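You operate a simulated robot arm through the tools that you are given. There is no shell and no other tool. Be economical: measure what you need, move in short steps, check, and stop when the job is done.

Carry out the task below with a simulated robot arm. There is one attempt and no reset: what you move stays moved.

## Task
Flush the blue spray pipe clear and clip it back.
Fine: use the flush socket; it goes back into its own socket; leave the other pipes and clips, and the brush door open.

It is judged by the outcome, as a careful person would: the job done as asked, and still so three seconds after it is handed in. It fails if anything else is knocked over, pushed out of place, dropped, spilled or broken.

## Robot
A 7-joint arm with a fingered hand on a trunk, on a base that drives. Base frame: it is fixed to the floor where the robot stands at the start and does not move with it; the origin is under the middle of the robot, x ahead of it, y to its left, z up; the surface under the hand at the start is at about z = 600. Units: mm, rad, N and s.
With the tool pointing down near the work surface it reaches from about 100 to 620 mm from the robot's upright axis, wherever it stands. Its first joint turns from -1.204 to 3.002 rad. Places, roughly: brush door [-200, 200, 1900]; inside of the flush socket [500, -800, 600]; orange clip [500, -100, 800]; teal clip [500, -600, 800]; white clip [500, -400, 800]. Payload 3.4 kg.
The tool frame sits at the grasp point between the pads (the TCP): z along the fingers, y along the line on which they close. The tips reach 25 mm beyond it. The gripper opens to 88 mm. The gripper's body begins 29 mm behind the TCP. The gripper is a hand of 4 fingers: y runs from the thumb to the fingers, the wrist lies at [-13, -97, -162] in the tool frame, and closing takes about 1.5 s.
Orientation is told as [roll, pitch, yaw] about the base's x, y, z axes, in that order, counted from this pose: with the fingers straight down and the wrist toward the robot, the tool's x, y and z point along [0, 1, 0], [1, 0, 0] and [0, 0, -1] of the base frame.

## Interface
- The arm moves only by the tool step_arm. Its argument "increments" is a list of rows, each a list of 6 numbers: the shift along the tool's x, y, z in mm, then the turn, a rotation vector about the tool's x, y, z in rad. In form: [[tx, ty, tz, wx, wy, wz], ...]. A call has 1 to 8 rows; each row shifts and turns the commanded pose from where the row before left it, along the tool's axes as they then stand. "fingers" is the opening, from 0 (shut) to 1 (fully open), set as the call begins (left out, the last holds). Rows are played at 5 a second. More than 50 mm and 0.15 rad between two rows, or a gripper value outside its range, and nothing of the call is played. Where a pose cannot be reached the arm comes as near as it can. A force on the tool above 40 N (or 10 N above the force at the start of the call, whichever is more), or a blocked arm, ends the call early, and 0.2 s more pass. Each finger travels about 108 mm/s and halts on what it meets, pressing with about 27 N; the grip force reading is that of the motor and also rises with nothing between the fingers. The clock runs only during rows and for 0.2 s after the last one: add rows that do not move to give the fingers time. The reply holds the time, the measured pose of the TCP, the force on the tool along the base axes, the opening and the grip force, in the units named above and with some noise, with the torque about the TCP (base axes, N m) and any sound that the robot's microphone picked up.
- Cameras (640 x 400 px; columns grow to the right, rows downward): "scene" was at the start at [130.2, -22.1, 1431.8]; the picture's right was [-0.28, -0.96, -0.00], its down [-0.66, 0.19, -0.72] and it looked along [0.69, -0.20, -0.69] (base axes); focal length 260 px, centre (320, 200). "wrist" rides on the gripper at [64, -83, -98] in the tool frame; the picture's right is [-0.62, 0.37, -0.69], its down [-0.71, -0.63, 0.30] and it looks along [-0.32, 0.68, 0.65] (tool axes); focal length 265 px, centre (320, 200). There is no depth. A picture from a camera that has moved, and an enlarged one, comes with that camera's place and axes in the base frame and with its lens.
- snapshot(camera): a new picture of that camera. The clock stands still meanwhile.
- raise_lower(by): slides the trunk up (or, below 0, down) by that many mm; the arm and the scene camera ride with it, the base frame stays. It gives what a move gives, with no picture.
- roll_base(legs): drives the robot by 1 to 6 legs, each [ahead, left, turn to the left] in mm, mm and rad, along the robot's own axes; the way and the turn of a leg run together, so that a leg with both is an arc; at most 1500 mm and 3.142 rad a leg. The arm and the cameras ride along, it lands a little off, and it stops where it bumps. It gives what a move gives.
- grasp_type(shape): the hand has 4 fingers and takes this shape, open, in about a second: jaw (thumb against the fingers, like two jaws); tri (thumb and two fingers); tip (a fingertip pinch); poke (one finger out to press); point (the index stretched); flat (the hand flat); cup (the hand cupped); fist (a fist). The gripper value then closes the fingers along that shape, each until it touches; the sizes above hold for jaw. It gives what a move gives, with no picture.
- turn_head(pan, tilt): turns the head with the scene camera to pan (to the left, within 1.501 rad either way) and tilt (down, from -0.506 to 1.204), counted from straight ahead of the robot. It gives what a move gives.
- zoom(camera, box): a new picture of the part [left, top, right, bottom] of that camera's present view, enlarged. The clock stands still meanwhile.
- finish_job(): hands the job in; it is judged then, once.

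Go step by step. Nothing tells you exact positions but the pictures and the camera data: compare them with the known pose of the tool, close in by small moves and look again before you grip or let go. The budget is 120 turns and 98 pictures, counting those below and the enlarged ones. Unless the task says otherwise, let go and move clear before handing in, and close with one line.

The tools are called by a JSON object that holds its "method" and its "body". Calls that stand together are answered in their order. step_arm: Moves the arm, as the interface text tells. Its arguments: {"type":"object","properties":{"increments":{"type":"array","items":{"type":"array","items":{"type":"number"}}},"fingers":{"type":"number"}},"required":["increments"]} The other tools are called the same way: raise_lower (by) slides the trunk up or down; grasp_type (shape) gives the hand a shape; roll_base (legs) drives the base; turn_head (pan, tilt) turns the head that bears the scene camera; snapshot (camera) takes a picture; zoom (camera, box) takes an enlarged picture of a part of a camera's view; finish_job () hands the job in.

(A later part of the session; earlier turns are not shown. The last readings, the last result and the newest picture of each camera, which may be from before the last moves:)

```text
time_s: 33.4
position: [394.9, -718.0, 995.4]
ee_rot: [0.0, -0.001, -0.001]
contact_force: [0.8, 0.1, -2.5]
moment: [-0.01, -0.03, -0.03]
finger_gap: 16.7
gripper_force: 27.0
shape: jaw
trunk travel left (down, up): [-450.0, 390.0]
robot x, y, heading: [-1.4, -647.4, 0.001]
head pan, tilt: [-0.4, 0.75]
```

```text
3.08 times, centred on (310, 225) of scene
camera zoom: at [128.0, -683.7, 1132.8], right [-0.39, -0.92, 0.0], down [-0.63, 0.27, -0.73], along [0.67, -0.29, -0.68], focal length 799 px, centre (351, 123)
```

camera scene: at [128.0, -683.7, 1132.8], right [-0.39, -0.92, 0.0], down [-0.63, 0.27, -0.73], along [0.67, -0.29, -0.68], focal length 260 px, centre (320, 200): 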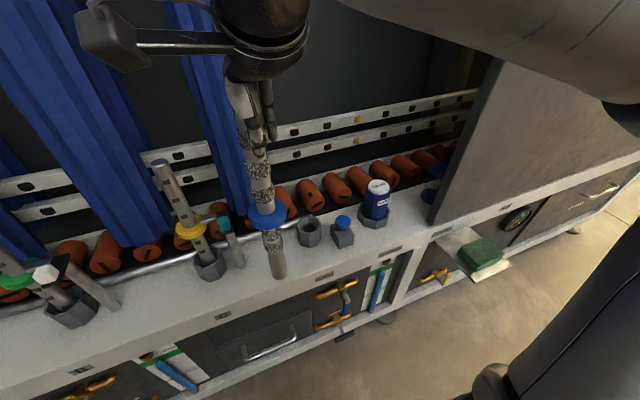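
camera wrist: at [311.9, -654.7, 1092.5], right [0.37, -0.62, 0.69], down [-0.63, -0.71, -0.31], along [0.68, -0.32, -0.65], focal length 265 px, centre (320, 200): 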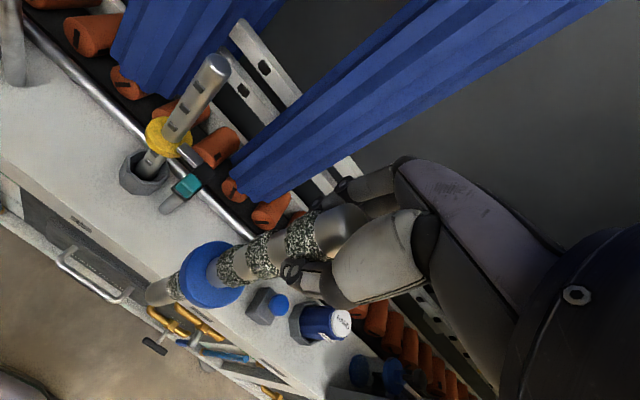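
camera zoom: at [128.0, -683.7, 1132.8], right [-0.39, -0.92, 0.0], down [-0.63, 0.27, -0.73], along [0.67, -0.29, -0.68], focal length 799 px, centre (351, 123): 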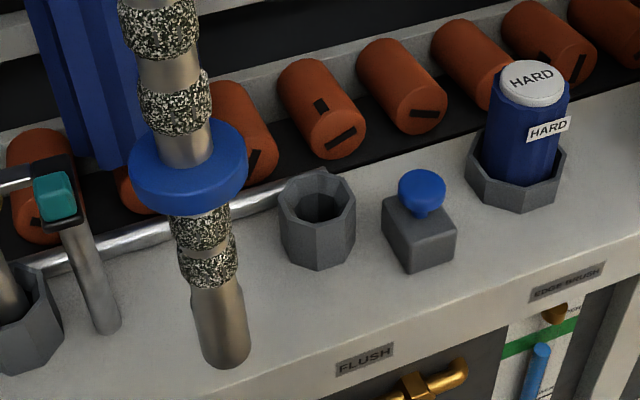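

{"method": "step_arm", "body": {"increments": [[-37, 0, 0, 0, 0, 0], [-37, 0, 0, 0, 0, 0], [-35.5, 0, 0, 0, 0, 0], [0, 35, 0, 0, 0, 0], [0, 35, 0, 0, 0, 0], [0, 35, 0, 0, 0, 0], [0, 28, 0, 0, 0, 0], [0, 0, 0, 0, 0, 0]]}}

{"method": "zoom", "body": {"camera": "scene", "box": [240, 120, 400, 280]}}

{"method": "snapshot", "body": {"camera": "wrist"}}

```text
time_s: 35.2
position: [529.1, -828.5, 994.6]
ee_rot: [0.002, 0.0, -0.001]
contact_force: [-0.8, 0.2, -1.5]
moment: [-0.03, 0.01, 0.02]
finger_gap: 16.8
gripper_force: 27.1
shape: jaw
trunk travel left (down, up): [-450.0, 390.0]
robot x, y, heading: [-0.7, -649.1, -0.005]
head pan, tilt: [-0.4, 0.75]
```

```text
2.50 times, centred on (320, 200) of scene
camera zoom: at [127.9, -683.7, 1132.8], right [-0.39, -0.92, 0.0], down [-0.63, 0.27, -0.73], along [0.67, -0.28, -0.68], focal length 649 px, centre (320, 200)
```

zoom: 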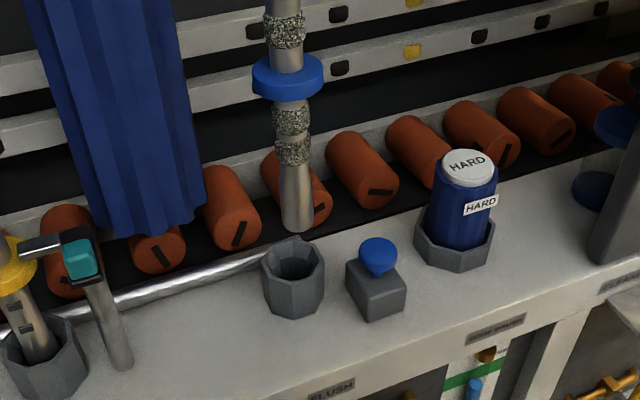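

```text
53 pictures are left
camera wrist: at [445.9, -764.8, 1092.2], right [0.37, -0.62, 0.69], down [-0.63, -0.71, -0.31], along [0.68, -0.32, -0.65], focal length 265 px, centre (320, 200)
```

wrist: 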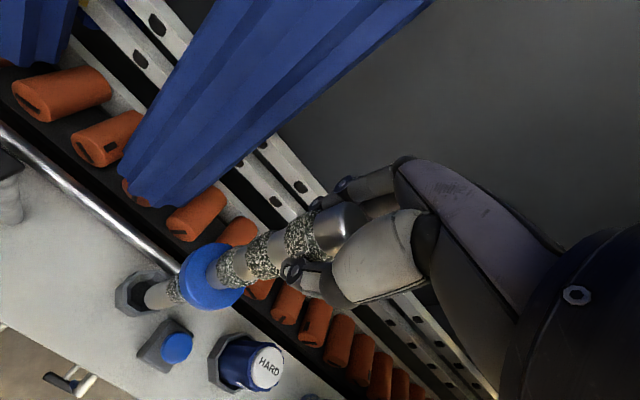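

{"method": "zoom", "body": {"camera": "scene", "box": [290, 180, 340, 250]}}

{"method": "zoom", "body": {"camera": "wrist", "box": [100, 230, 260, 340]}}

```text
5.71 times, centred on (315, 215) of scene
camera zoom: at [127.9, -683.7, 1132.8], right [-0.39, -0.92, 0.0], down [-0.63, 0.27, -0.73], along [0.67, -0.28, -0.68], focal length 1484 px, centre (349, 114)
```

zoom: 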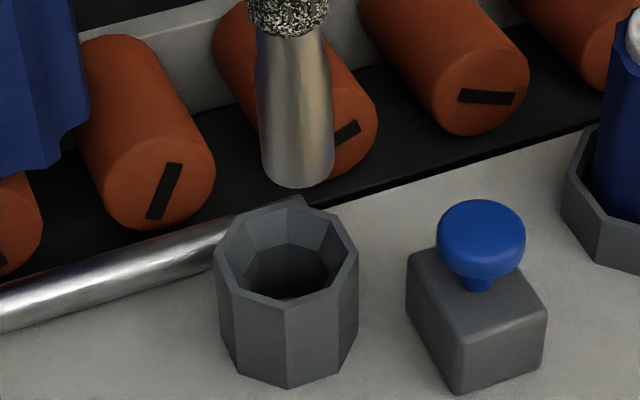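

```text
3.64 times, centred on (180, 285) of wrist
camera zoom: at [445.9, -764.8, 1092.2], right [0.37, -0.62, 0.69], down [-0.63, -0.71, -0.31], along [0.68, -0.32, -0.65], focal length 965 px, centre (829, -109)
```

zoom: 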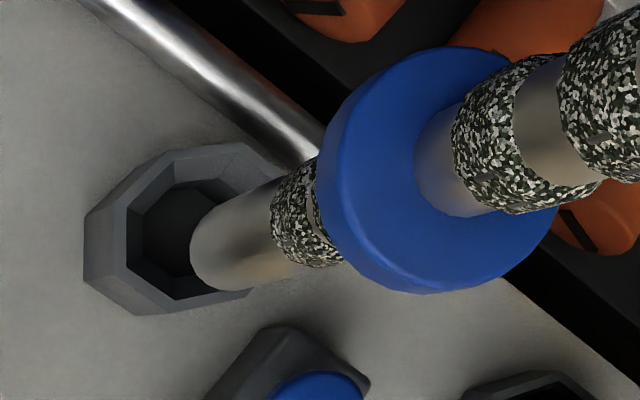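

{"method": "step_arm", "body": {"increments": [[5, 7, 10, 0, 0, 0], [0, 0, 10, 0, 0, 0], [0, 0, 0, 0, 0, 0]]}}

{"method": "zoom", "body": {"camera": "scene", "box": [290, 180, 340, 250]}}

{"method": "zoom", "body": {"camera": "wrist", "box": [100, 230, 260, 340]}}

```text
time_s: 36.0
position: [536.5, -823.1, 973.7]
ee_rot: [0.001, 0.0, -0.002]
contact_force: [0.2, 0.5, -2.9]
moment: [-0.02, -0.04, -0.04]
finger_gap: 16.4
gripper_force: 28.0
shape: jaw
trunk travel left (down, up): [-450.0, 390.0]
robot x, y, heading: [1.7, -653.4, -0.003]
head pan, tilt: [-0.4, 0.75]
```

```text
5.71 times, centred on (315, 215) of scene
camera zoom: at [128.1, -683.6, 1132.8], right [-0.39, -0.92, 0.0], down [-0.63, 0.27, -0.73], along [0.67, -0.28, -0.68], focal length 1484 px, centre (349, 114)
```

zoom: 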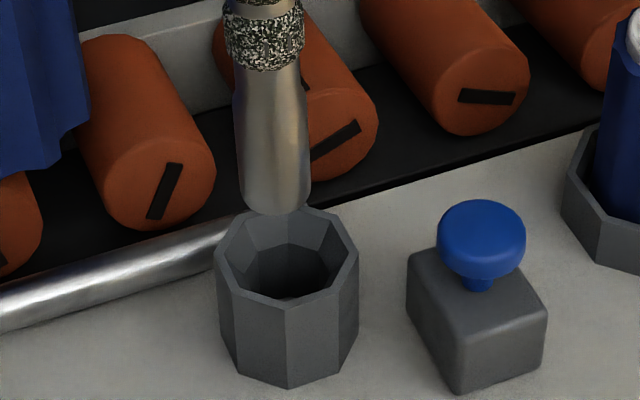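

```text
3.64 times, centred on (180, 285) of wrist
camera zoom: at [452.5, -759.1, 1072.6], right [0.37, -0.62, 0.69], down [-0.63, -0.71, -0.31], along [0.68, -0.32, -0.65], focal length 965 px, centre (829, -109)
```

zoom: 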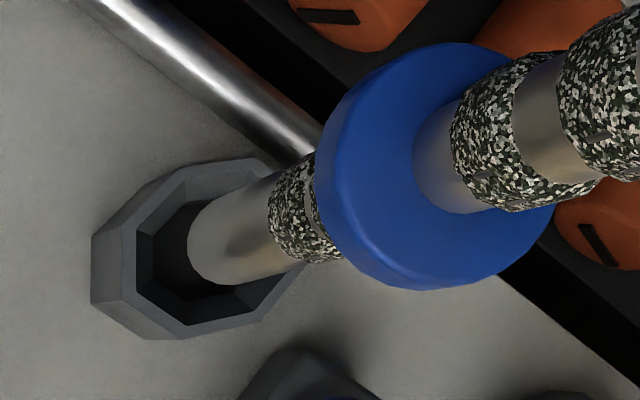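

{"method": "step_arm", "body": {"increments": [[-4, 2.5, 0, 0, 0, 0], [0, 0, 10, 0, 0, 0], [0, 0, 0, 0, 0, 0]]}}

{"method": "zoom", "body": {"camera": "scene", "box": [290, 180, 340, 250]}}

{"method": "zoom", "body": {"camera": "wrist", "box": [100, 230, 260, 340]}}

```text
time_s: 36.8
position: [537.2, -827.2, 964.3]
ee_rot: [0.002, 0.0, -0.002]
contact_force: [0.5, 0.1, -2.1]
moment: [-0.05, -0.02, 0.01]
finger_gap: 16.6
gripper_force: 26.7
shape: jaw
trunk travel left (down, up): [-450.0, 390.0]
robot x, y, heading: [1.1, -654.4, 0.0]
head pan, tilt: [-0.4, 0.75]
```

```text
5.71 times, centred on (315, 215) of scene
camera zoom: at [128.1, -683.7, 1132.8], right [-0.39, -0.92, 0.0], down [-0.63, 0.27, -0.73], along [0.67, -0.28, -0.68], focal length 1484 px, centre (349, 114)
```

zoom: 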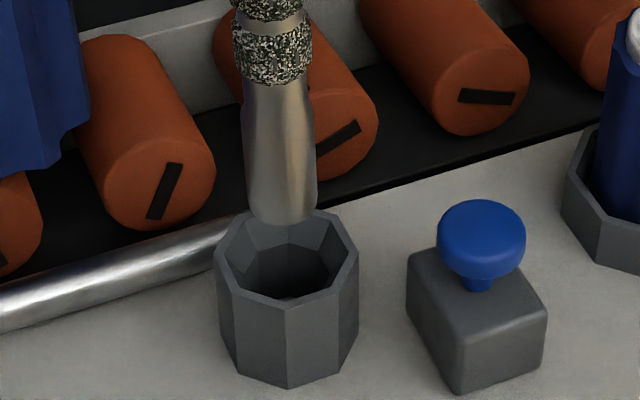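

```text
3.64 times, centred on (180, 285) of wrist
camera zoom: at [455.0, -763.2, 1061.9], right [0.37, -0.62, 0.69], down [-0.63, -0.71, -0.31], along [0.68, -0.32, -0.65], focal length 965 px, centre (829, -109)
```

zoom: 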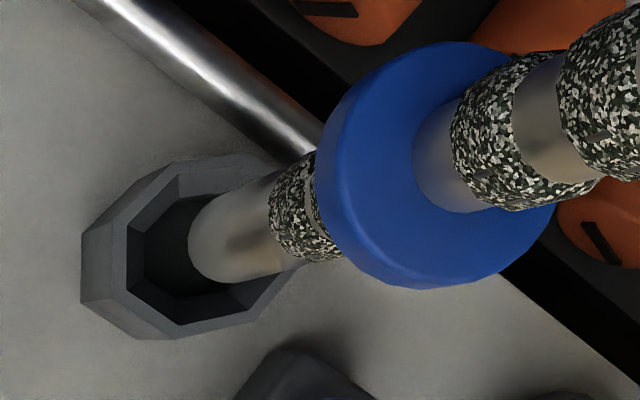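

{"method": "step_arm", "body": {"increments": [[0, -2, 5, 0, 0, 0], [0, 0, 6, 0, 0, 0], [0, 0, 6, 0, 0, 0], [0, 0, 0, 0, 0, 0]]}}

{"method": "zoom", "body": {"camera": "scene", "box": [290, 180, 340, 250]}}

{"method": "zoom", "body": {"camera": "wrist", "box": [100, 230, 260, 340]}}

```text
time_s: 37.8
position: [535.9, -826.6, 947.2]
ee_rot: [0.001, 0.0, -0.001]
contact_force: [-0.1, 0.2, -1.4]
moment: [0.0, -0.01, -0.01]
finger_gap: 16.5
gripper_force: 27.7
shape: jaw
trunk travel left (down, up): [-450.0, 390.0]
robot x, y, heading: [-2.3, -652.1, 0.004]
head pan, tilt: [-0.4, 0.75]
```

```text
5.71 times, centred on (315, 215) of scene
camera zoom: at [128.1, -683.7, 1132.8], right [-0.39, -0.92, 0.0], down [-0.63, 0.27, -0.73], along [0.67, -0.28, -0.68], focal length 1484 px, centre (349, 114)
```

zoom: 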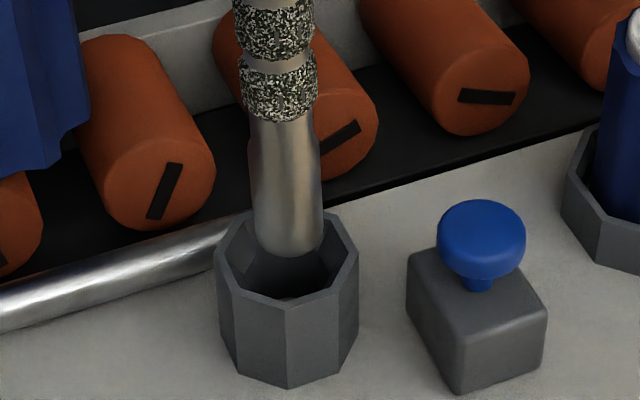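

```text
3.64 times, centred on (180, 285) of wrist
camera zoom: at [452.8, -763.4, 1044.8], right [0.37, -0.62, 0.69], down [-0.63, -0.71, -0.31], along [0.68, -0.32, -0.65], focal length 965 px, centre (829, -109)
```

zoom: 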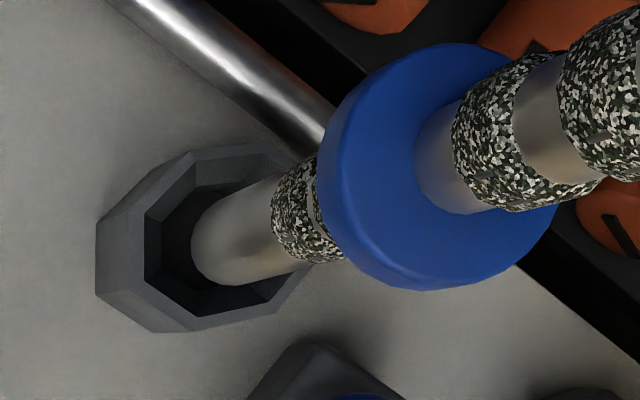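

{"method": "step_arm", "body": {"increments": [[0, 0, 8, 0, 0, 0], [0, 0, 8, 0, 0, 0], [0, 0, 8, 0, 0, 0], [0, 0, 8, 0, 0, 0], [0, 0, 8, 0, 0, 0], [0, 0, 0, 0, 0, 0]]}}

{"method": "zoom", "body": {"camera": "scene", "box": [270, 110, 370, 250]}}

```text
time_s: 39.2
position: [535.6, -827.2, 907.6]
ee_rot: [0.002, 0.0, -0.002]
contact_force: [-0.5, -0.2, -2.1]
moment: [0.0, -0.02, -0.01]
finger_gap: 16.5
gripper_force: 27.2
shape: jaw
trunk travel left (down, up): [-450.0, 390.0]
robot x, y, heading: [-1.5, -652.9, 0.005]
head pan, tilt: [-0.4, 0.75]
```

```text
2.86 times, centred on (320, 180) of scene
camera zoom: at [128.1, -683.7, 1132.8], right [-0.39, -0.92, 0.0], down [-0.63, 0.27, -0.73], along [0.67, -0.28, -0.68], focal length 742 px, centre (320, 257)
```

zoom: 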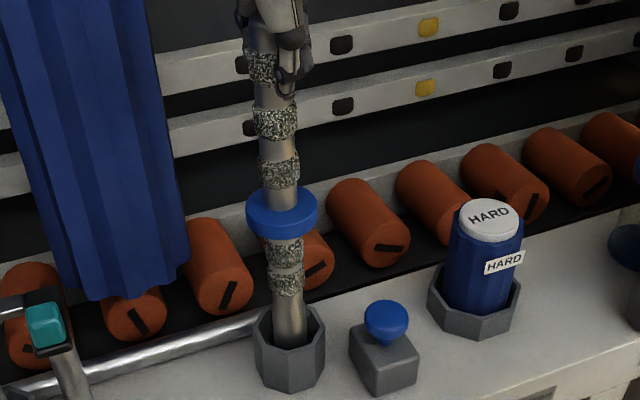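

{"method": "step_arm", "body": {"increments": [[0, 0, 7, 0, 0, 0], [0, 0, 7, 0, 0, 0], [0, 0, 5, 0, 0, 0], [0, 0, 4, 0, 0, 0], [0, 0, 4, 0, 0, 0], [0, 0, 4, 0, 0, 0], [0, 0, 0, 0, 0, 0]]}}

```text
time_s: 40.8
position: [533.6, -826.4, 879.3]
ee_rot: [0.001, -0.008, -0.004]
contact_force: [0.1, -0.7, 16.6]
moment: [-0.01, -0.06, 0.01]
finger_gap: 17.2
gripper_force: 27.0
shape: jaw
trunk travel left (down, up): [-450.0, 390.0]
robot x, y, heading: [1.9, -653.4, 0.006]
head pan, tilt: [-0.4, 0.75]
```

It met the bottom at the same height as in its own socket (z≈880), so it's seated. I'll release, rise and check it, then press the blue flush knob.

{"method": "step_arm", "body": {"increments": [[0, 0, -1, 0, 0, 0], [0, 0, 0, 0, 0, 0], [0, 0, 0, 0, 0, 0], [0, 0, 0, 0, 0, 0], [0, 0, 0, 0, 0, 0]], "fingers": 1}}

{"method": "step_arm", "body": {"increments": [[0, 0, -20, 0, 0, 0], [0, 0, -25, 0, 0, 0], [0, 0, -25, 0, 0, 0], [0, 0, -20, 0, 0, 0], [0, 0, 0, 0, 0, 0]]}}

{"method": "snapshot", "body": {"camera": "scene"}}

{"method": "snapshot", "body": {"camera": "wrist"}}

```text
time_s: 42.0
position: [535.2, -827.5, 877.1]
ee_rot: [0.001, 0.001, -0.001]
contact_force: [-0.4, -0.3, 0.3]
moment: [0.02, -0.01, -0.06]
finger_gap: 87.5
gripper_force: 0.1
shape: jaw
trunk travel left (down, up): [-450.0, 390.0]
robot x, y, heading: [3.0, -654.3, 0.004]
head pan, tilt: [-0.4, 0.75]
```

```text
time_s: 43.2
position: [535.4, -827.2, 966.7]
ee_rot: [0.0, 0.001, -0.001]
contact_force: [-0.4, -0.7, 0.6]
moment: [0.03, -0.01, -0.04]
finger_gap: 87.6
gripper_force: 0.0
shape: jaw
trunk travel left (down, up): [-450.0, 390.0]
robot x, y, heading: [1.2, -651.5, 0.0]
head pan, tilt: [-0.4, 0.75]
```

```text
43 pictures are left
camera scene: at [127.8, -683.6, 1132.9], right [-0.39, -0.92, 0.0], down [-0.63, 0.27, -0.73], along [0.67, -0.29, -0.68], focal length 260 px, centre (320, 200)
```

scene: 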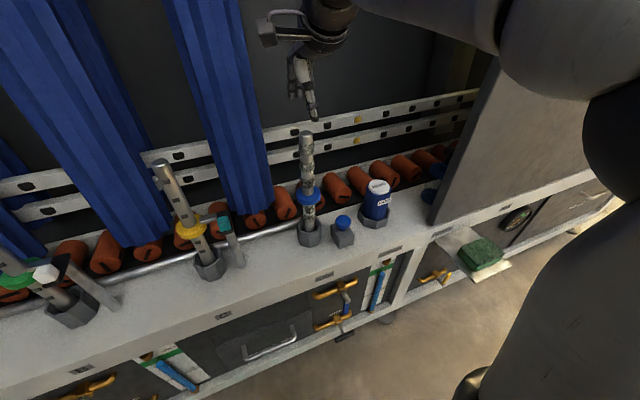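

```text
42 pictures are left
camera wrist: at [452.1, -763.0, 1065.3], right [0.37, -0.62, 0.69], down [-0.63, -0.71, -0.31], along [0.68, -0.32, -0.65], focal length 265 px, centre (320, 200)
```

wrist: 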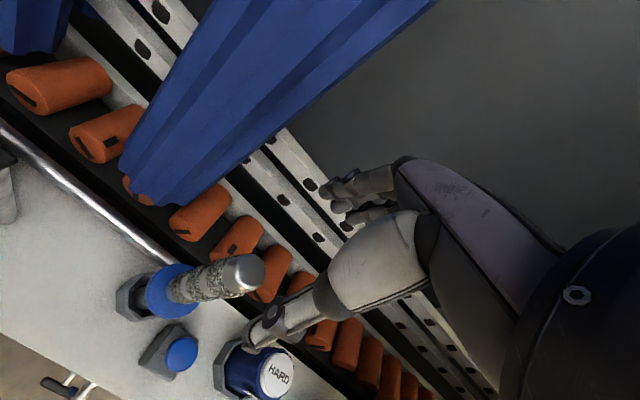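

{"method": "step_arm", "body": {"increments": [[-37, -21, 0, 0, 0, 0], [-36, -21, 0, 0, 0, 0], [0, 0, 45, 0, 0, 0], [0, 0, 45, 0, 0, 0], [0, 0, 45, 0, 0, 0], [0, 0, 45, 0, 0, 0], [0, 0, 40, 0, 0, 0], [0, 0, 0, 0, 0, 0]], "fingers": 0}}

{"method": "zoom", "body": {"camera": "scene", "box": [270, 110, 430, 270]}}

{"method": "snapshot", "body": {"camera": "wrist"}}

```text
time_s: 45.0
position: [494.4, -900.2, 747.2]
ee_rot: [0.001, -0.001, -0.002]
contact_force: [0.0, -0.2, 0.1]
moment: [-0.03, 0.0, 0.01]
finger_gap: 0.2
gripper_force: 26.8
shape: jaw
trunk travel left (down, up): [-450.0, 390.0]
robot x, y, heading: [-0.1, -651.6, 0.001]
head pan, tilt: [-0.4, 0.75]
```

```text
2.50 times, centred on (350, 190) of scene
camera zoom: at [127.8, -683.7, 1132.9], right [-0.39, -0.92, 0.0], down [-0.63, 0.27, -0.73], along [0.67, -0.29, -0.68], focal length 649 px, centre (245, 225)
```

zoom: 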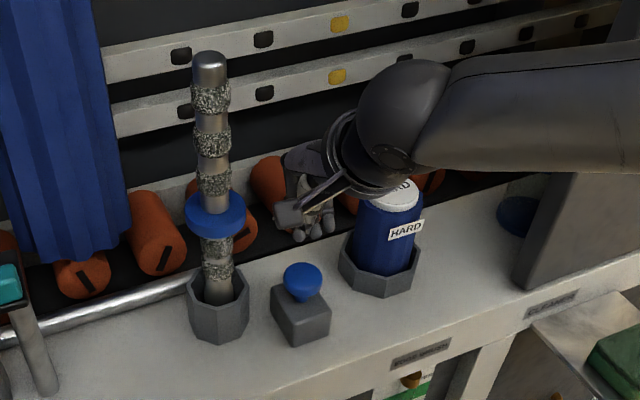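

```text
40 pictures are left
camera wrist: at [411.0, -835.6, 845.1], right [0.37, -0.62, 0.69], down [-0.63, -0.71, -0.31], along [0.68, -0.32, -0.65], focal length 265 px, centre (320, 200)
```

wrist: 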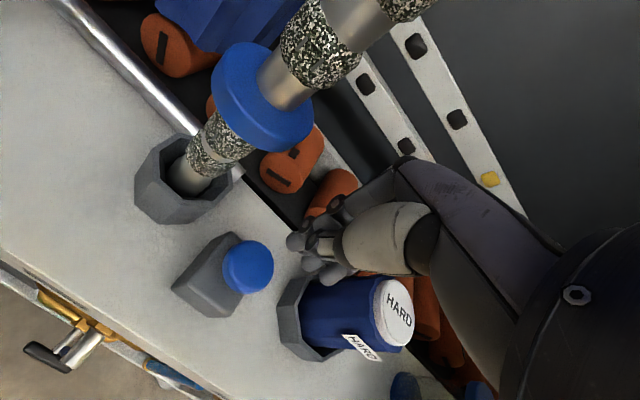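

{"method": "step_arm", "body": {"increments": [[2, -5, 15, 0, 0, 0], [0, 0, 12, 0, 0, 0], [0, 0, 5, 0, 0, 0], [0, 0, 0, 0, 0, 0]]}}

{"method": "snapshot", "body": {"camera": "wrist"}}

{"method": "zoom", "body": {"camera": "scene", "box": [310, 160, 390, 260]}}

```text
time_s: 46.0
position: [488.7, -896.5, 714.7]
ee_rot: [0.005, -0.002, -0.002]
contact_force: [0.2, 0.4, -0.6]
moment: [0.01, 0.01, 0.01]
finger_gap: 0.0
gripper_force: 27.1
shape: jaw
trunk travel left (down, up): [-450.0, 390.0]
robot x, y, heading: [1.6, -653.9, 0.0]
head pan, tilt: [-0.4, 0.75]
```

```text
39 pictures are left
camera wrist: at [405.6, -833.5, 812.9], right [0.37, -0.62, 0.69], down [-0.63, -0.71, -0.31], along [0.68, -0.32, -0.65], focal length 265 px, centre (320, 200)
```

wrist: 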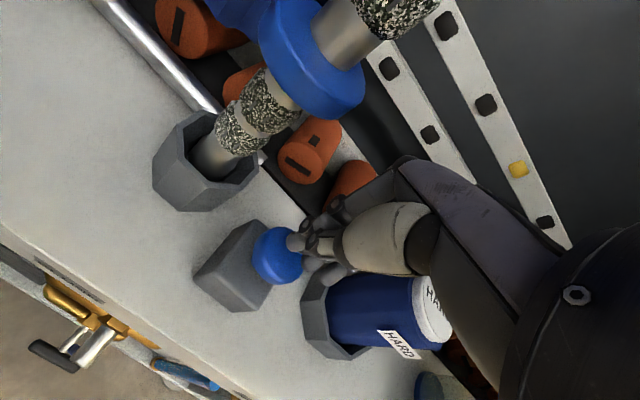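

```text
4.00 times, centred on (350, 210) of scene
camera zoom: at [127.8, -683.6, 1132.9], right [-0.39, -0.92, 0.0], down [-0.63, 0.27, -0.73], along [0.67, -0.29, -0.68], focal length 1039 px, centre (200, 160)
```

zoom: 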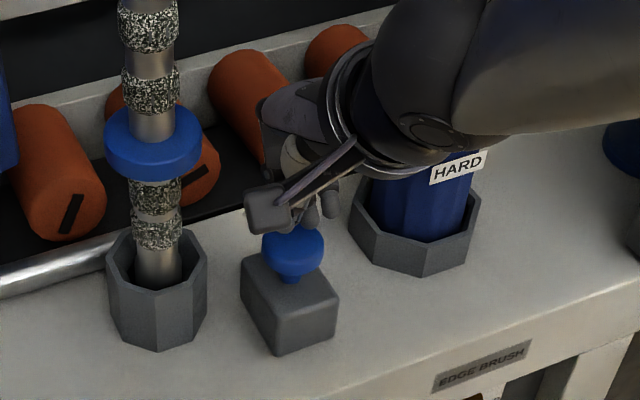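

{"method": "step_arm", "body": {"increments": [[0, 0, 5, 0, 0, 0], [0, 0, 4, 0, 0, 0], [0, 0, 4, 0, 0, 0], [0, 0, 3, 0, 0, 0], [0, 0, 3, 0, 0, 0], [0, 0, 3, 0, 0, 0], [0, 0, 0, 0, 0, 0]]}}

```text
time_s: 47.6
position: [488.5, -896.7, 693.9]
ee_rot: [0.002, -0.001, 0.001]
contact_force: [1.0, -0.5, 3.3]
moment: [-0.04, 0.03, 0.06]
finger_gap: 0.0
gripper_force: 27.1
shape: jaw
trunk travel left (down, up): [-450.0, 390.0]
robot x, y, heading: [-2.3, -651.8, 0.001]
head pan, tilt: [-0.4, 0.75]
heard: click
```

{"method": "step_arm", "body": {"increments": [[0, 0, 1, 0, 0, 0], [0, 0, 0, 0, 0, 0], [0, 0, 0, 0, 0, 0], [0, 0, 0, 0, 0, 0], [0, 0, 0, 0, 0, 0], [0, 0, 0, 0, 0, 0], [0, 0, 0, 0, 0, 0], [0, 0, 0, 0, 0, 0]]}}

{"method": "zoom", "body": {"camera": "scene", "box": [270, 110, 430, 270]}}

```text
time_s: 49.4
position: [487.8, -896.1, 692.4]
ee_rot: [0.001, -0.001, -0.002]
contact_force: [0.4, 0.3, 3.8]
moment: [0.01, 0.03, 0.02]
finger_gap: 0.1
gripper_force: 26.9
shape: jaw
trunk travel left (down, up): [-450.0, 390.0]
robot x, y, heading: [-0.6, -653.4, -0.002]
head pan, tilt: [-0.4, 0.75]
```

```text
2.50 times, centred on (350, 190) of scene
camera zoom: at [127.4, -683.3, 1132.9], right [-0.39, -0.92, 0.0], down [-0.63, 0.27, -0.73], along [0.67, -0.29, -0.68], focal length 649 px, centre (245, 225)
```

zoom: 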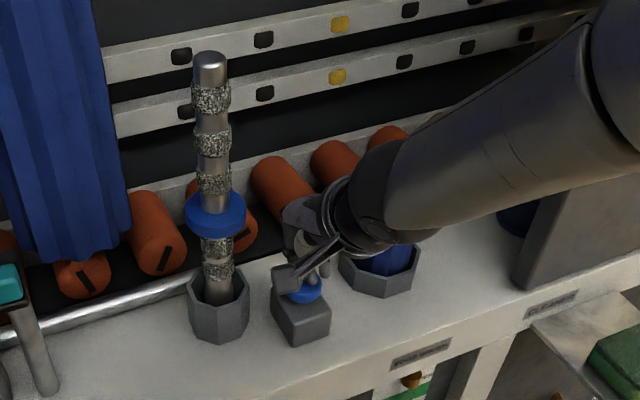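

The knob is down with a click, but the grit is still there. I'll keep holding it for a while and look again.

{"method": "step_arm", "body": {"increments": [[0, 0, 1, 0, 0, 0], [0, 0, 0, 0, 0, 0], [0, 0, 0, 0, 0, 0], [0, 0, 0, 0, 0, 0], [0, 0, 0, 0, 0, 0], [0, 0, 0, 0, 0, 0], [0, 0, 0, 0, 0, 0], [0, 0, 0, 0, 0, 0]]}}

{"method": "step_arm", "body": {"increments": [[0, 0, 0, 0, 0, 0], [0, 0, 0, 0, 0, 0], [0, 0, 0, 0, 0, 0], [0, 0, 0, 0, 0, 0], [0, 0, 0, 0, 0, 0], [0, 0, 0, 0, 0, 0], [0, 0, 0, 0, 0, 0], [0, 0, 0, 0, 0, 0]]}}

{"method": "zoom", "body": {"camera": "scene", "box": [270, 110, 430, 270]}}

```text
time_s: 51.2
position: [489.2, -895.8, 690.8]
ee_rot: [0.0, -0.003, -0.002]
contact_force: [0.4, -0.6, 4.0]
moment: [0.01, 0.02, 0.03]
finger_gap: 0.1
gripper_force: 27.0
shape: jaw
trunk travel left (down, up): [-450.0, 390.0]
robot x, y, heading: [2.5, -652.1, 0.001]
head pan, tilt: [-0.4, 0.75]
```

```text
time_s: 53.0
position: [488.3, -898.2, 689.4]
ee_rot: [0.002, -0.002, -0.001]
contact_force: [0.7, 0.5, 3.7]
moment: [-0.01, 0.0, -0.01]
finger_gap: 0.1
gripper_force: 26.8
shape: jaw
trunk travel left (down, up): [-450.0, 390.0]
robot x, y, heading: [-4.2, -650.4, -0.003]
head pan, tilt: [-0.4, 0.75]
```

```text
2.50 times, centred on (350, 190) of scene
camera zoom: at [127.4, -683.3, 1132.9], right [-0.39, -0.92, 0.0], down [-0.63, 0.27, -0.73], along [0.67, -0.29, -0.68], focal length 649 px, centre (245, 225)
```

zoom: 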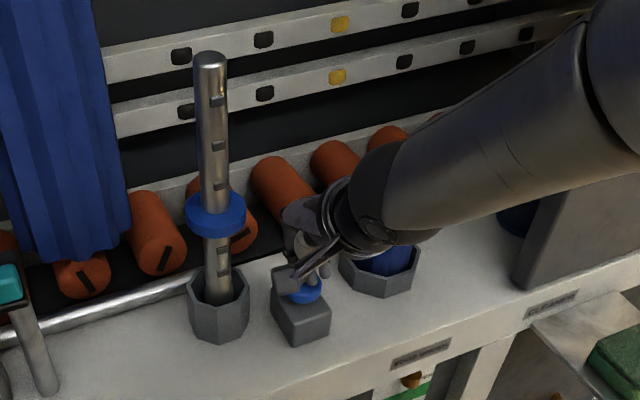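

The pipe is clear — grit gone, nozzle slots visible. I'll rise off the knob and regrip the pipe.

{"method": "step_arm", "body": {"increments": [[0, 0, -40, 0, 0, 0], [0, 0, -47, 0, 0, 0], [0, 0, -47, 0, 0, 0], [0, 0, -47, 0, 0, 0], [0, 0, -47, 0, 0, 0], [0, 0, -47, 0, 0, 0], [0, 0, 0, 0, 0, 0]]}}

{"method": "step_arm", "body": {"increments": [[0, 0, 0, 0, 0, 0], [35, 22, 0, 0, 0, 0], [35, 22, 0, 0, 0, 0], [0, 0, 0, 0, 0, 0], [0, 0, 0, 0, 0, 0]], "fingers": 1}}

{"method": "snapshot", "body": {"camera": "scene"}}

{"method": "snapshot", "body": {"camera": "wrist"}}

```text
time_s: 54.6
position: [486.6, -897.4, 967.0]
ee_rot: [0.004, -0.002, 0.0]
contact_force: [-0.2, -0.8, 0.6]
moment: [-0.01, -0.01, 0.0]
finger_gap: 0.0
gripper_force: 26.9
shape: jaw
out of reach, approached as far as the arm can: row 2
trunk travel left (down, up): [-450.0, 390.0]
robot x, y, heading: [3.0, -651.9, -0.004]
head pan, tilt: [-0.4, 0.75]
```

```text
time_s: 55.8
position: [531.8, -828.2, 964.1]
ee_rot: [0.001, 0.001, -0.002]
contact_force: [0.1, 0.4, 0.8]
moment: [-0.01, 0.01, 0.0]
finger_gap: 87.6
gripper_force: 0.0
shape: jaw
trunk travel left (down, up): [-450.0, 390.0]
robot x, y, heading: [2.9, -649.1, -0.001]
head pan, tilt: [-0.4, 0.75]
```

```text
35 pictures are left
camera scene: at [127.8, -683.5, 1132.9], right [-0.39, -0.92, 0.0], down [-0.63, 0.27, -0.73], along [0.67, -0.29, -0.68], focal length 260 px, centre (320, 200)
```

scene: 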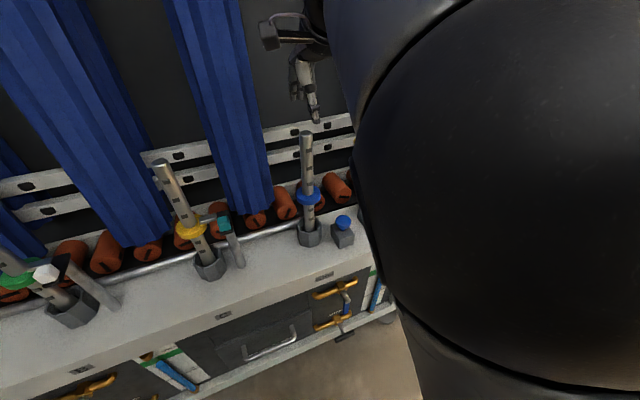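

```text
34 pictures are left
camera wrist: at [448.4, -764.3, 1063.0], right [0.37, -0.62, 0.69], down [-0.63, -0.71, -0.31], along [0.68, -0.32, -0.65], focal length 265 px, centre (320, 200)
```

wrist: 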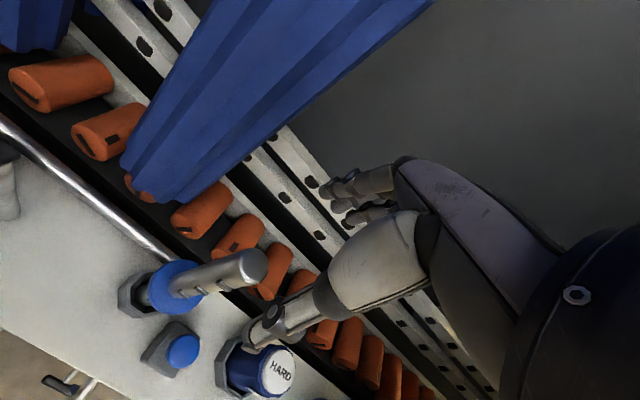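

{"method": "step_arm", "body": {"increments": [[1, -1, 25, 0, 0, 0], [0, 0, 25, 0, 0, 0], [0, 0, 20, 0, 0, 0], [0, 0, 14, 0, 0, 0], [0, 0, 0, 0, 0, 0]]}}

{"method": "snapshot", "body": {"camera": "wrist"}}

```text
time_s: 57.0
position: [531.4, -827.8, 882.0]
ee_rot: [0.003, 0.002, -0.002]
contact_force: [0.0, -0.5, 0.7]
moment: [0.02, 0.02, 0.01]
finger_gap: 87.7
gripper_force: 0.0
shape: jaw
trunk travel left (down, up): [-450.0, 390.0]
robot x, y, heading: [3.1, -652.9, 0.001]
head pan, tilt: [-0.4, 0.75]
```

```text
33 pictures are left
camera wrist: at [447.9, -763.1, 979.7], right [0.37, -0.62, 0.69], down [-0.63, -0.71, -0.31], along [0.68, -0.32, -0.65], focal length 265 px, centre (320, 200)
```

wrist: 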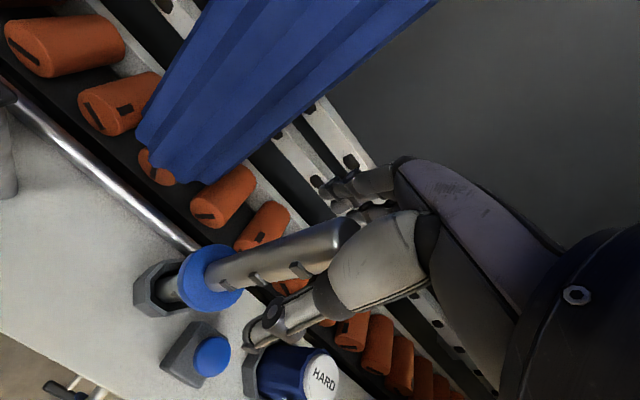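

{"method": "step_arm", "body": {"increments": [[2, -4, 0, 0, 0, 0], [0, 0, 0, 0, 0, 0]]}}

{"method": "step_arm", "body": {"increments": [[0, 0, 0, 0, 0, 0], [0, 0, 0, 0, 0, 0], [0, 0, 0, 0, 0, 0], [0, 0, 0, 0, 0, 0], [0, 0, 0, 0, 0, 0], [0, 0, 0, 0, 0, 0], [0, 0, 0, 0, 0, 0], [0, 0, 0, 0, 0, 0]], "fingers": 0}}

{"method": "step_arm", "body": {"increments": [[0, 0, -15, 0, 0, 0], [0, 0, -20, 0, 0, 0], [0, 0, -25, 0, 0, 0], [0, 0, -30, 0, 0, 0], [0, 0, -25, 0, 0, 0], [0, 0, 0, 0, 0, 0]]}}

{"method": "snapshot", "body": {"camera": "wrist"}}

{"method": "snapshot", "body": {"camera": "scene"}}

```text
time_s: 57.6
position: [527.2, -825.1, 882.6]
ee_rot: [0.003, 0.0, -0.003]
contact_force: [-0.7, -0.6, 0.2]
moment: [0.0, 0.01, -0.01]
finger_gap: 87.8
gripper_force: 0.0
shape: jaw
trunk travel left (down, up): [-450.0, 390.0]
robot x, y, heading: [-3.5, -648.9, 0.004]
head pan, tilt: [-0.4, 0.75]
```

```text
time_s: 59.4
position: [527.0, -824.8, 881.6]
ee_rot: [0.001, 0.0, -0.002]
contact_force: [-0.5, 0.7, 0.2]
moment: [0.02, -0.05, 0.02]
finger_gap: 18.0
gripper_force: 27.3
shape: jaw
trunk travel left (down, up): [-450.0, 390.0]
robot x, y, heading: [2.2, -650.6, -0.0]
head pan, tilt: [-0.4, 0.75]
```

```text
time_s: 60.8
position: [527.4, -824.1, 997.5]
ee_rot: [0.001, 0.0, -0.001]
contact_force: [0.0, -0.4, -1.7]
moment: [-0.01, 0.0, -0.03]
finger_gap: 17.0
gripper_force: 27.1
shape: jaw
trunk travel left (down, up): [-450.0, 390.0]
robot x, y, heading: [-0.3, -652.6, -0.002]
head pan, tilt: [-0.4, 0.75]
```

```text
32 pictures are left
camera wrist: at [444.4, -760.9, 1096.2], right [0.37, -0.62, 0.69], down [-0.63, -0.71, -0.31], along [0.68, -0.32, -0.65], focal length 265 px, centre (320, 200)
```

wrist: 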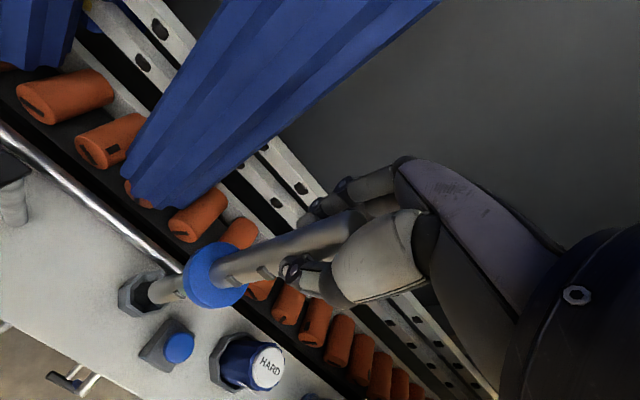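

```text
31 pictures are left
camera scene: at [128.1, -683.6, 1132.8], right [-0.39, -0.92, 0.0], down [-0.63, 0.27, -0.73], along [0.67, -0.28, -0.68], focal length 260 px, centre (320, 200)
```

scene: 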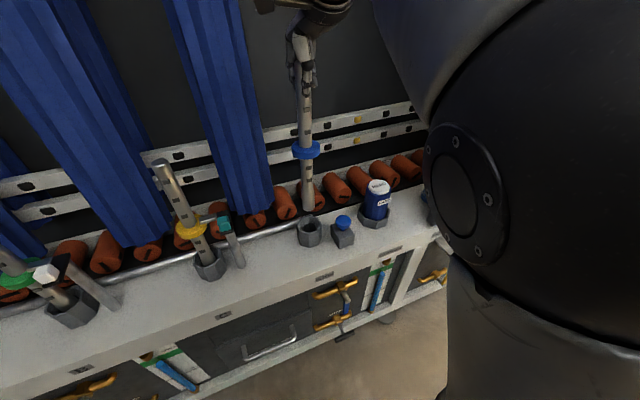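

{"method": "step_arm", "body": {"increments": [[0, -35, 0, 0, 0, 0], [0, -35, 0, 0, 0, 0], [0, -35, 0, 0, 0, 0], [27, -27, 0, 0, 0, 0], [40, 0, 0, 0, 0, 0], [40, 0, 0, 0, 0, 0], [0, 0, 0, 0, 0, 0]]}}

{"method": "roll_base", "body": {"legs": [[0, 325, 0], [0, 325, 0]]}}

{"method": "turn_head", "body": {"pan": -0.2, "tilt": 0.7}}

{"method": "snapshot", "body": {"camera": "scene"}}

```text
time_s: 62.4
position: [497.2, -777.6, 1038.6]
ee_rot: [0.011, 0.0, -0.002]
contact_force: [0.3, 0.3, -2.1]
moment: [-0.02, 0.0, -0.01]
finger_gap: 17.0
gripper_force: 27.4
shape: jaw
out of reach, approached as far as the arm can: row 2, 3, 4, 5, 6
trunk travel left (down, up): [-450.0, 390.0]
robot x, y, heading: [2.4, -651.1, 0.001]
head pan, tilt: [-0.4, 0.75]
```

```text
time_s: 66.4
position: [495.6, -122.8, 1036.9]
ee_rot: [0.007, 0.002, 0.003]
contact_force: [-0.4, 0.3, -1.6]
moment: [-0.08, 0.09, 0.01]
finger_gap: 17.2
gripper_force: 27.1
shape: jaw
trunk travel left (down, up): [-450.0, 390.0]
robot x, y, heading: [0.7, -4.0, 0.0]
head pan, tilt: [-0.4, 0.75]
```

```text
time_s: 67.1
position: [497.4, -124.1, 1033.7]
ee_rot: [0.011, 0.009, 0.003]
contact_force: [-1.0, -0.8, -1.9]
moment: [-0.11, 0.1, -0.03]
finger_gap: 17.3
gripper_force: 26.6
shape: jaw
trunk travel left (down, up): [-450.0, 390.0]
robot x, y, heading: [-4.3, -4.2, 0.006]
head pan, tilt: [-0.201, 0.7]
```

```text
30 pictures are left
camera scene: at [130.9, -24.1, 1134.8], right [-0.29, -0.96, 0.0], down [-0.64, 0.19, -0.75], along [0.72, -0.21, -0.66], focal length 260 px, centre (320, 200)
```

scene: 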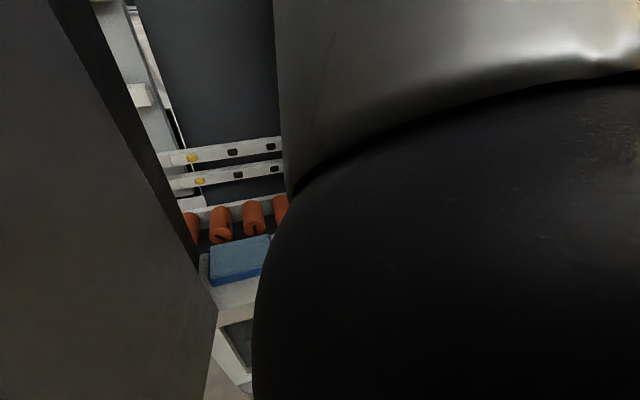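

The arm didn't fully retract before the drive (out of reach), so I must check what the pipe passed; looking through the wrist camera now.

{"method": "snapshot", "body": {"camera": "wrist"}}

```text
29 pictures are left
camera wrist: at [415.1, -62.0, 1133.7], right [0.38, -0.63, 0.68], down [-0.63, -0.71, -0.31], along [0.68, -0.31, -0.66], focal length 265 px, centre (320, 200)
```

wrist: 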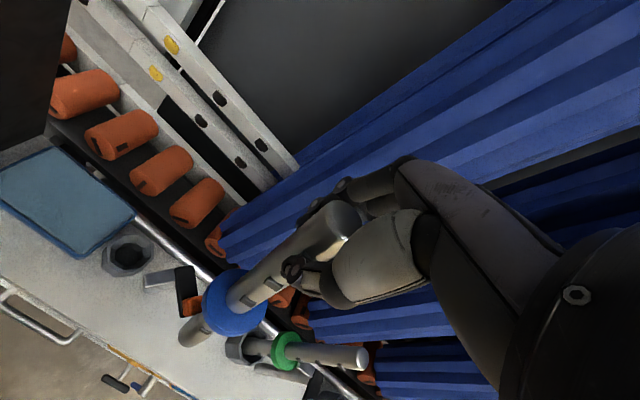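

The pipe has swung a little in the grip; the neighbours look upright. I'll raise the trunk so everything clears before sorting out the arm's posture.

{"method": "raise_lower", "body": {"by": 250}}

{"method": "step_arm", "body": {"increments": [[-30, 10, 0, 0, 0, 0], [-30, 10, 0, 0, 0, 0], [-30, 10, 0, 0, 0, 0], [-30, 10, 0, 0, 0, 0], [-30, 0, 0, 0, 0, 0], [0, 0, 0, 0, 0, 0]]}}

{"method": "snapshot", "body": {"camera": "scene"}}

```text
time_s: 69.7
position: [497.6, -124.7, 1283.6]
ee_rot: [0.013, 0.008, 0.005]
contact_force: [-0.9, 0.8, -3.1]
moment: [0.01, -0.02, -0.03]
finger_gap: 17.0
gripper_force: 27.0
shape: jaw
trunk travel left (down, up): [-700.0, 140.0]
robot x, y, heading: [-0.5, -1.6, 0.003]
head pan, tilt: [-0.201, 0.7]
```

```text
time_s: 71.1
position: [535.4, -273.6, 1285.0]
ee_rot: [0.009, 0.002, 0.002]
contact_force: [-0.5, 0.4, -2.4]
moment: [0.05, 0.02, 0.01]
finger_gap: 17.1
gripper_force: 26.5
shape: jaw
trunk travel left (down, up): [-700.0, 140.0]
robot x, y, heading: [-2.2, -0.7, 0.002]
head pan, tilt: [-0.201, 0.7]
```

```text
28 pictures are left
camera scene: at [134.1, -15.9, 1387.1], right [-0.2, -0.98, 0.0], down [-0.63, 0.13, -0.76], along [0.75, -0.15, -0.64], focal length 260 px, centre (320, 200)
```

scene: 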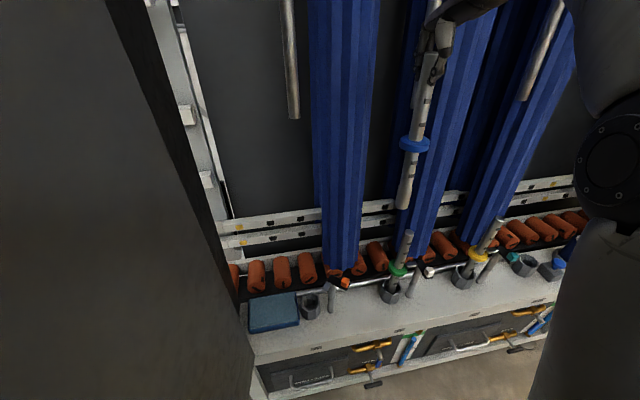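

{"method": "zoom", "body": {"camera": "scene", "box": [290, 210, 450, 310]}}

{"method": "zoom", "body": {"camera": "scene", "box": [420, 200, 580, 300]}}

```text
4.00 times, centred on (370, 260) of scene
camera zoom: at [134.1, -15.9, 1387.1], right [-0.2, -0.98, 0.0], down [-0.63, 0.13, -0.76], along [0.75, -0.15, -0.64], focal length 1039 px, centre (120, -40)
```

zoom: 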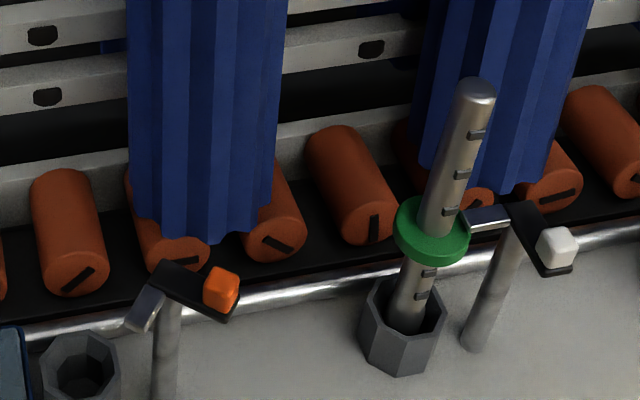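

```text
4.00 times, centred on (500, 250) of scene
camera zoom: at [134.1, -15.9, 1387.1], right [-0.2, -0.98, 0.0], down [-0.63, 0.13, -0.76], along [0.75, -0.15, -0.64], focal length 1039 px, centre (-400, 0)
```

zoom: 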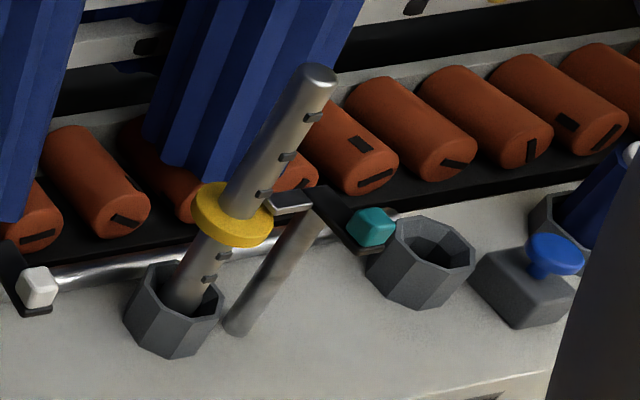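

{"method": "snapshot", "body": {"camera": "wrist"}}

{"method": "zoom", "body": {"camera": "scene", "box": [350, 0, 510, 230]}}

```text
25 pictures are left
camera wrist: at [453.4, -210.7, 1384.0], right [0.37, -0.62, 0.69], down [-0.63, -0.71, -0.31], along [0.68, -0.32, -0.66], focal length 265 px, centre (320, 200)
```

wrist: 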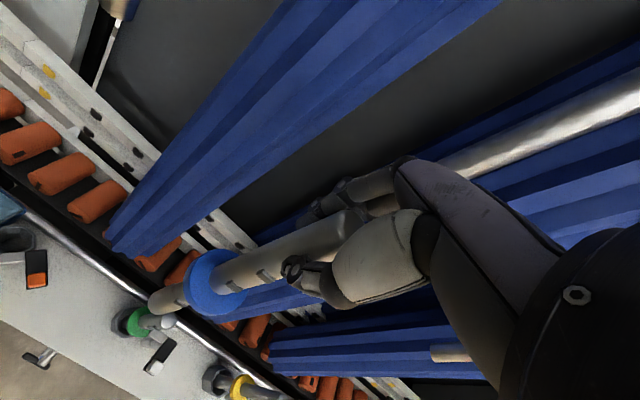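

```text
1.74 times, centred on (430, 115) of scene
camera zoom: at [134.1, -15.9, 1387.1], right [-0.2, -0.98, 0.0], down [-0.63, 0.13, -0.76], along [0.75, -0.15, -0.64], focal length 452 px, centre (129, 348)
```

zoom: 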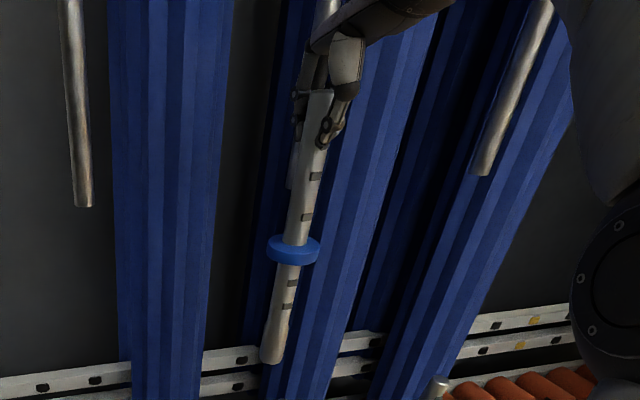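

The other pipes and clips are intact, and the blue pipe hangs straight in the hand again. I'll bring it back, over its own socket, in short checked moves.

{"method": "step_arm", "body": {"increments": [[0, -30, 24, 0, 0, 0], [0, -30, 24, 0, 0, 0], [0, -25, 22, 0, 0, 0], [0, 0, 0, 0, 0, 0]]}}

```text
time_s: 72.2
position: [451.4, -299.2, 1194.1]
ee_rot: [0.142, 0.018, -0.016]
contact_force: [0.6, 0.1, -1.7]
moment: [0.03, -0.07, -0.04]
finger_gap: 16.8
gripper_force: 26.9
shape: jaw
trunk travel left (down, up): [-700.0, 140.0]
robot x, y, heading: [-4.1, -5.3, 0.004]
head pan, tilt: [-0.201, 0.7]
stopped in row 4: the arm was blocked; the commanded pose is now the measured one
```

{"method": "snapshot", "body": {"camera": "scene"}}

{"method": "snapshot", "body": {"camera": "wrist"}}

```text
23 pictures are left
camera scene: at [136.9, -15.7, 1392.2], right [-0.19, -0.98, 0.0], down [-0.59, 0.11, -0.8], along [0.79, -0.15, -0.6], focal length 260 px, centre (320, 200)
```

scene: 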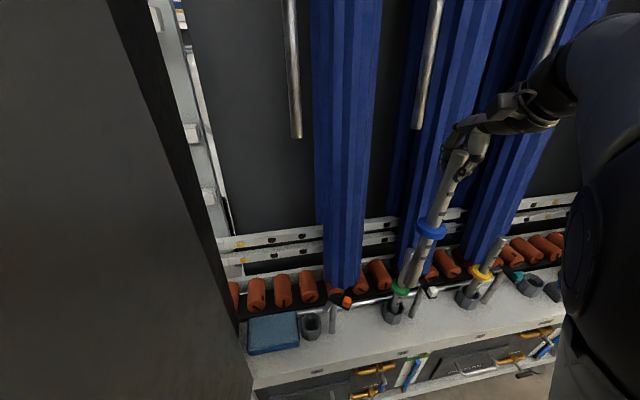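

```text
22 pictures are left
camera wrist: at [370.9, -247.8, 1301.2], right [0.37, -0.72, 0.59], down [-0.65, -0.65, -0.39], along [0.67, -0.24, -0.7], focal length 265 px, centre (320, 200)
```

wrist: 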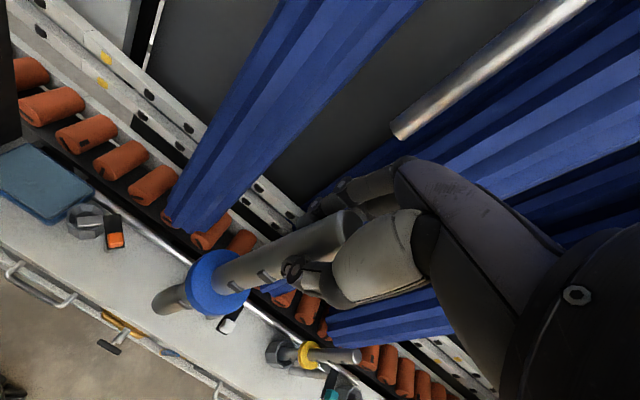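

The elbow has folded up against the robot's own head/chest, which blocks the arm. I'll swing the hand out to the free floor space on the right so the elbow can drop back outward.

{"method": "step_arm", "body": {"increments": [[-20, 20, -20, 0, -0.07, 0], [-30, 0, -10, 0, -0.07, 0], [-40, 0, 0, 0, 0, 0], [-40, -10, 0, 0, 0, 0], [-40, -20, 0, 0, 0, 0], [-40, -30, 0, 0, 0, 0], [0, 0, 0, 0, 0, 0]]}}

```text
time_s: 73.8
position: [407.5, -512.9, 1219.4]
ee_rot: [-0.001, 0.014, -0.019]
contact_force: [0.2, -0.4, -1.6]
moment: [0.06, 0.01, -0.04]
finger_gap: 17.1
gripper_force: 27.3
shape: jaw
trunk travel left (down, up): [-700.0, 140.0]
robot x, y, heading: [-2.2, -0.9, 0.005]
head pan, tilt: [-0.201, 0.7]
```

{"method": "step_arm", "body": {"increments": [[-30, -35, 0, 0, 0, 0], [-30, -35, 0, 0, 0, 0], [-20, -35, 0, 0, 0, 0], [0, 0, 35, 0, 0, 0], [0, 0, 35, 0, 0, 0], [0, 0, 35, 0, 0, 0], [0, 0, 35, 0, 0, 0], [0, 0, 0, 0, 0, 0]]}}

{"method": "turn_head", "body": {"pan": -1.0, "tilt": 0.6}}

{"method": "snapshot", "body": {"camera": "scene"}}

```text
time_s: 75.5
position: [298.9, -590.1, 1080.1]
ee_rot: [0.0, 0.013, -0.018]
contact_force: [0.1, 0.2, -2.2]
moment: [0.03, 0.01, 0.02]
finger_gap: 17.3
gripper_force: 26.8
shape: jaw
trunk travel left (down, up): [-700.0, 140.0]
robot x, y, heading: [-0.4, 1.2, 0.008]
head pan, tilt: [-0.201, 0.7]
```

```text
time_s: 76.7
position: [298.2, -590.3, 1081.3]
ee_rot: [0.002, 0.015, -0.018]
contact_force: [0.0, 0.7, -1.9]
moment: [0.03, -0.04, -0.03]
finger_gap: 17.1
gripper_force: 26.6
shape: jaw
trunk travel left (down, up): [-700.0, 140.0]
robot x, y, heading: [-2.0, 0.5, 0.004]
head pan, tilt: [-1.0, 0.6]
```

```text
21 pictures are left
camera scene: at [98.6, -74.9, 1395.7], right [-0.84, -0.54, 0.0], down [-0.31, 0.47, -0.82], along [0.45, -0.69, -0.57], focal length 260 px, centre (320, 200)
```

scene: 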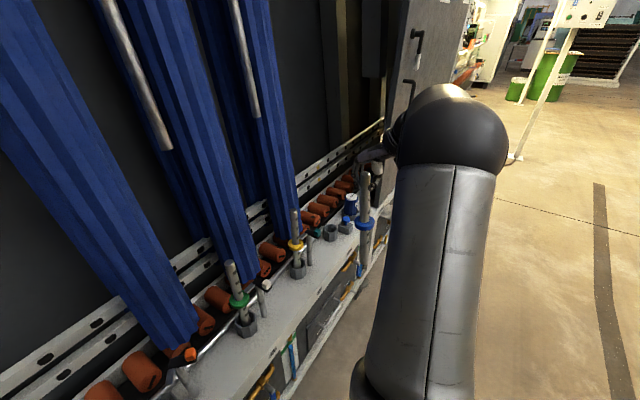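

{"method": "step_arm", "body": {"increments": [[0, 25, -20, 0, 0, 0], [20, 25, -20, 0, 0, 0], [35, 25, -20, 0, 0, 0], [40, 20, 0, 0, 0, 0], [40, 0, 0, 0, 0, 0], [40, 0, 0, 0, 0, 0], [40, 0, 0, 0, 0, 0], [0, 0, 0, 0, 0, 0]]}}

```text
time_s: 78.5
position: [397.8, -375.1, 1139.5]
ee_rot: [0.0, 0.014, -0.016]
contact_force: [-0.4, -0.2, -2.0]
moment: [0.02, -0.04, 0.0]
finger_gap: 17.0
gripper_force: 26.9
shape: jaw
trunk travel left (down, up): [-700.0, 140.0]
robot x, y, heading: [-4.3, -1.8, 0.006]
head pan, tilt: [-1.0, 0.6]
```

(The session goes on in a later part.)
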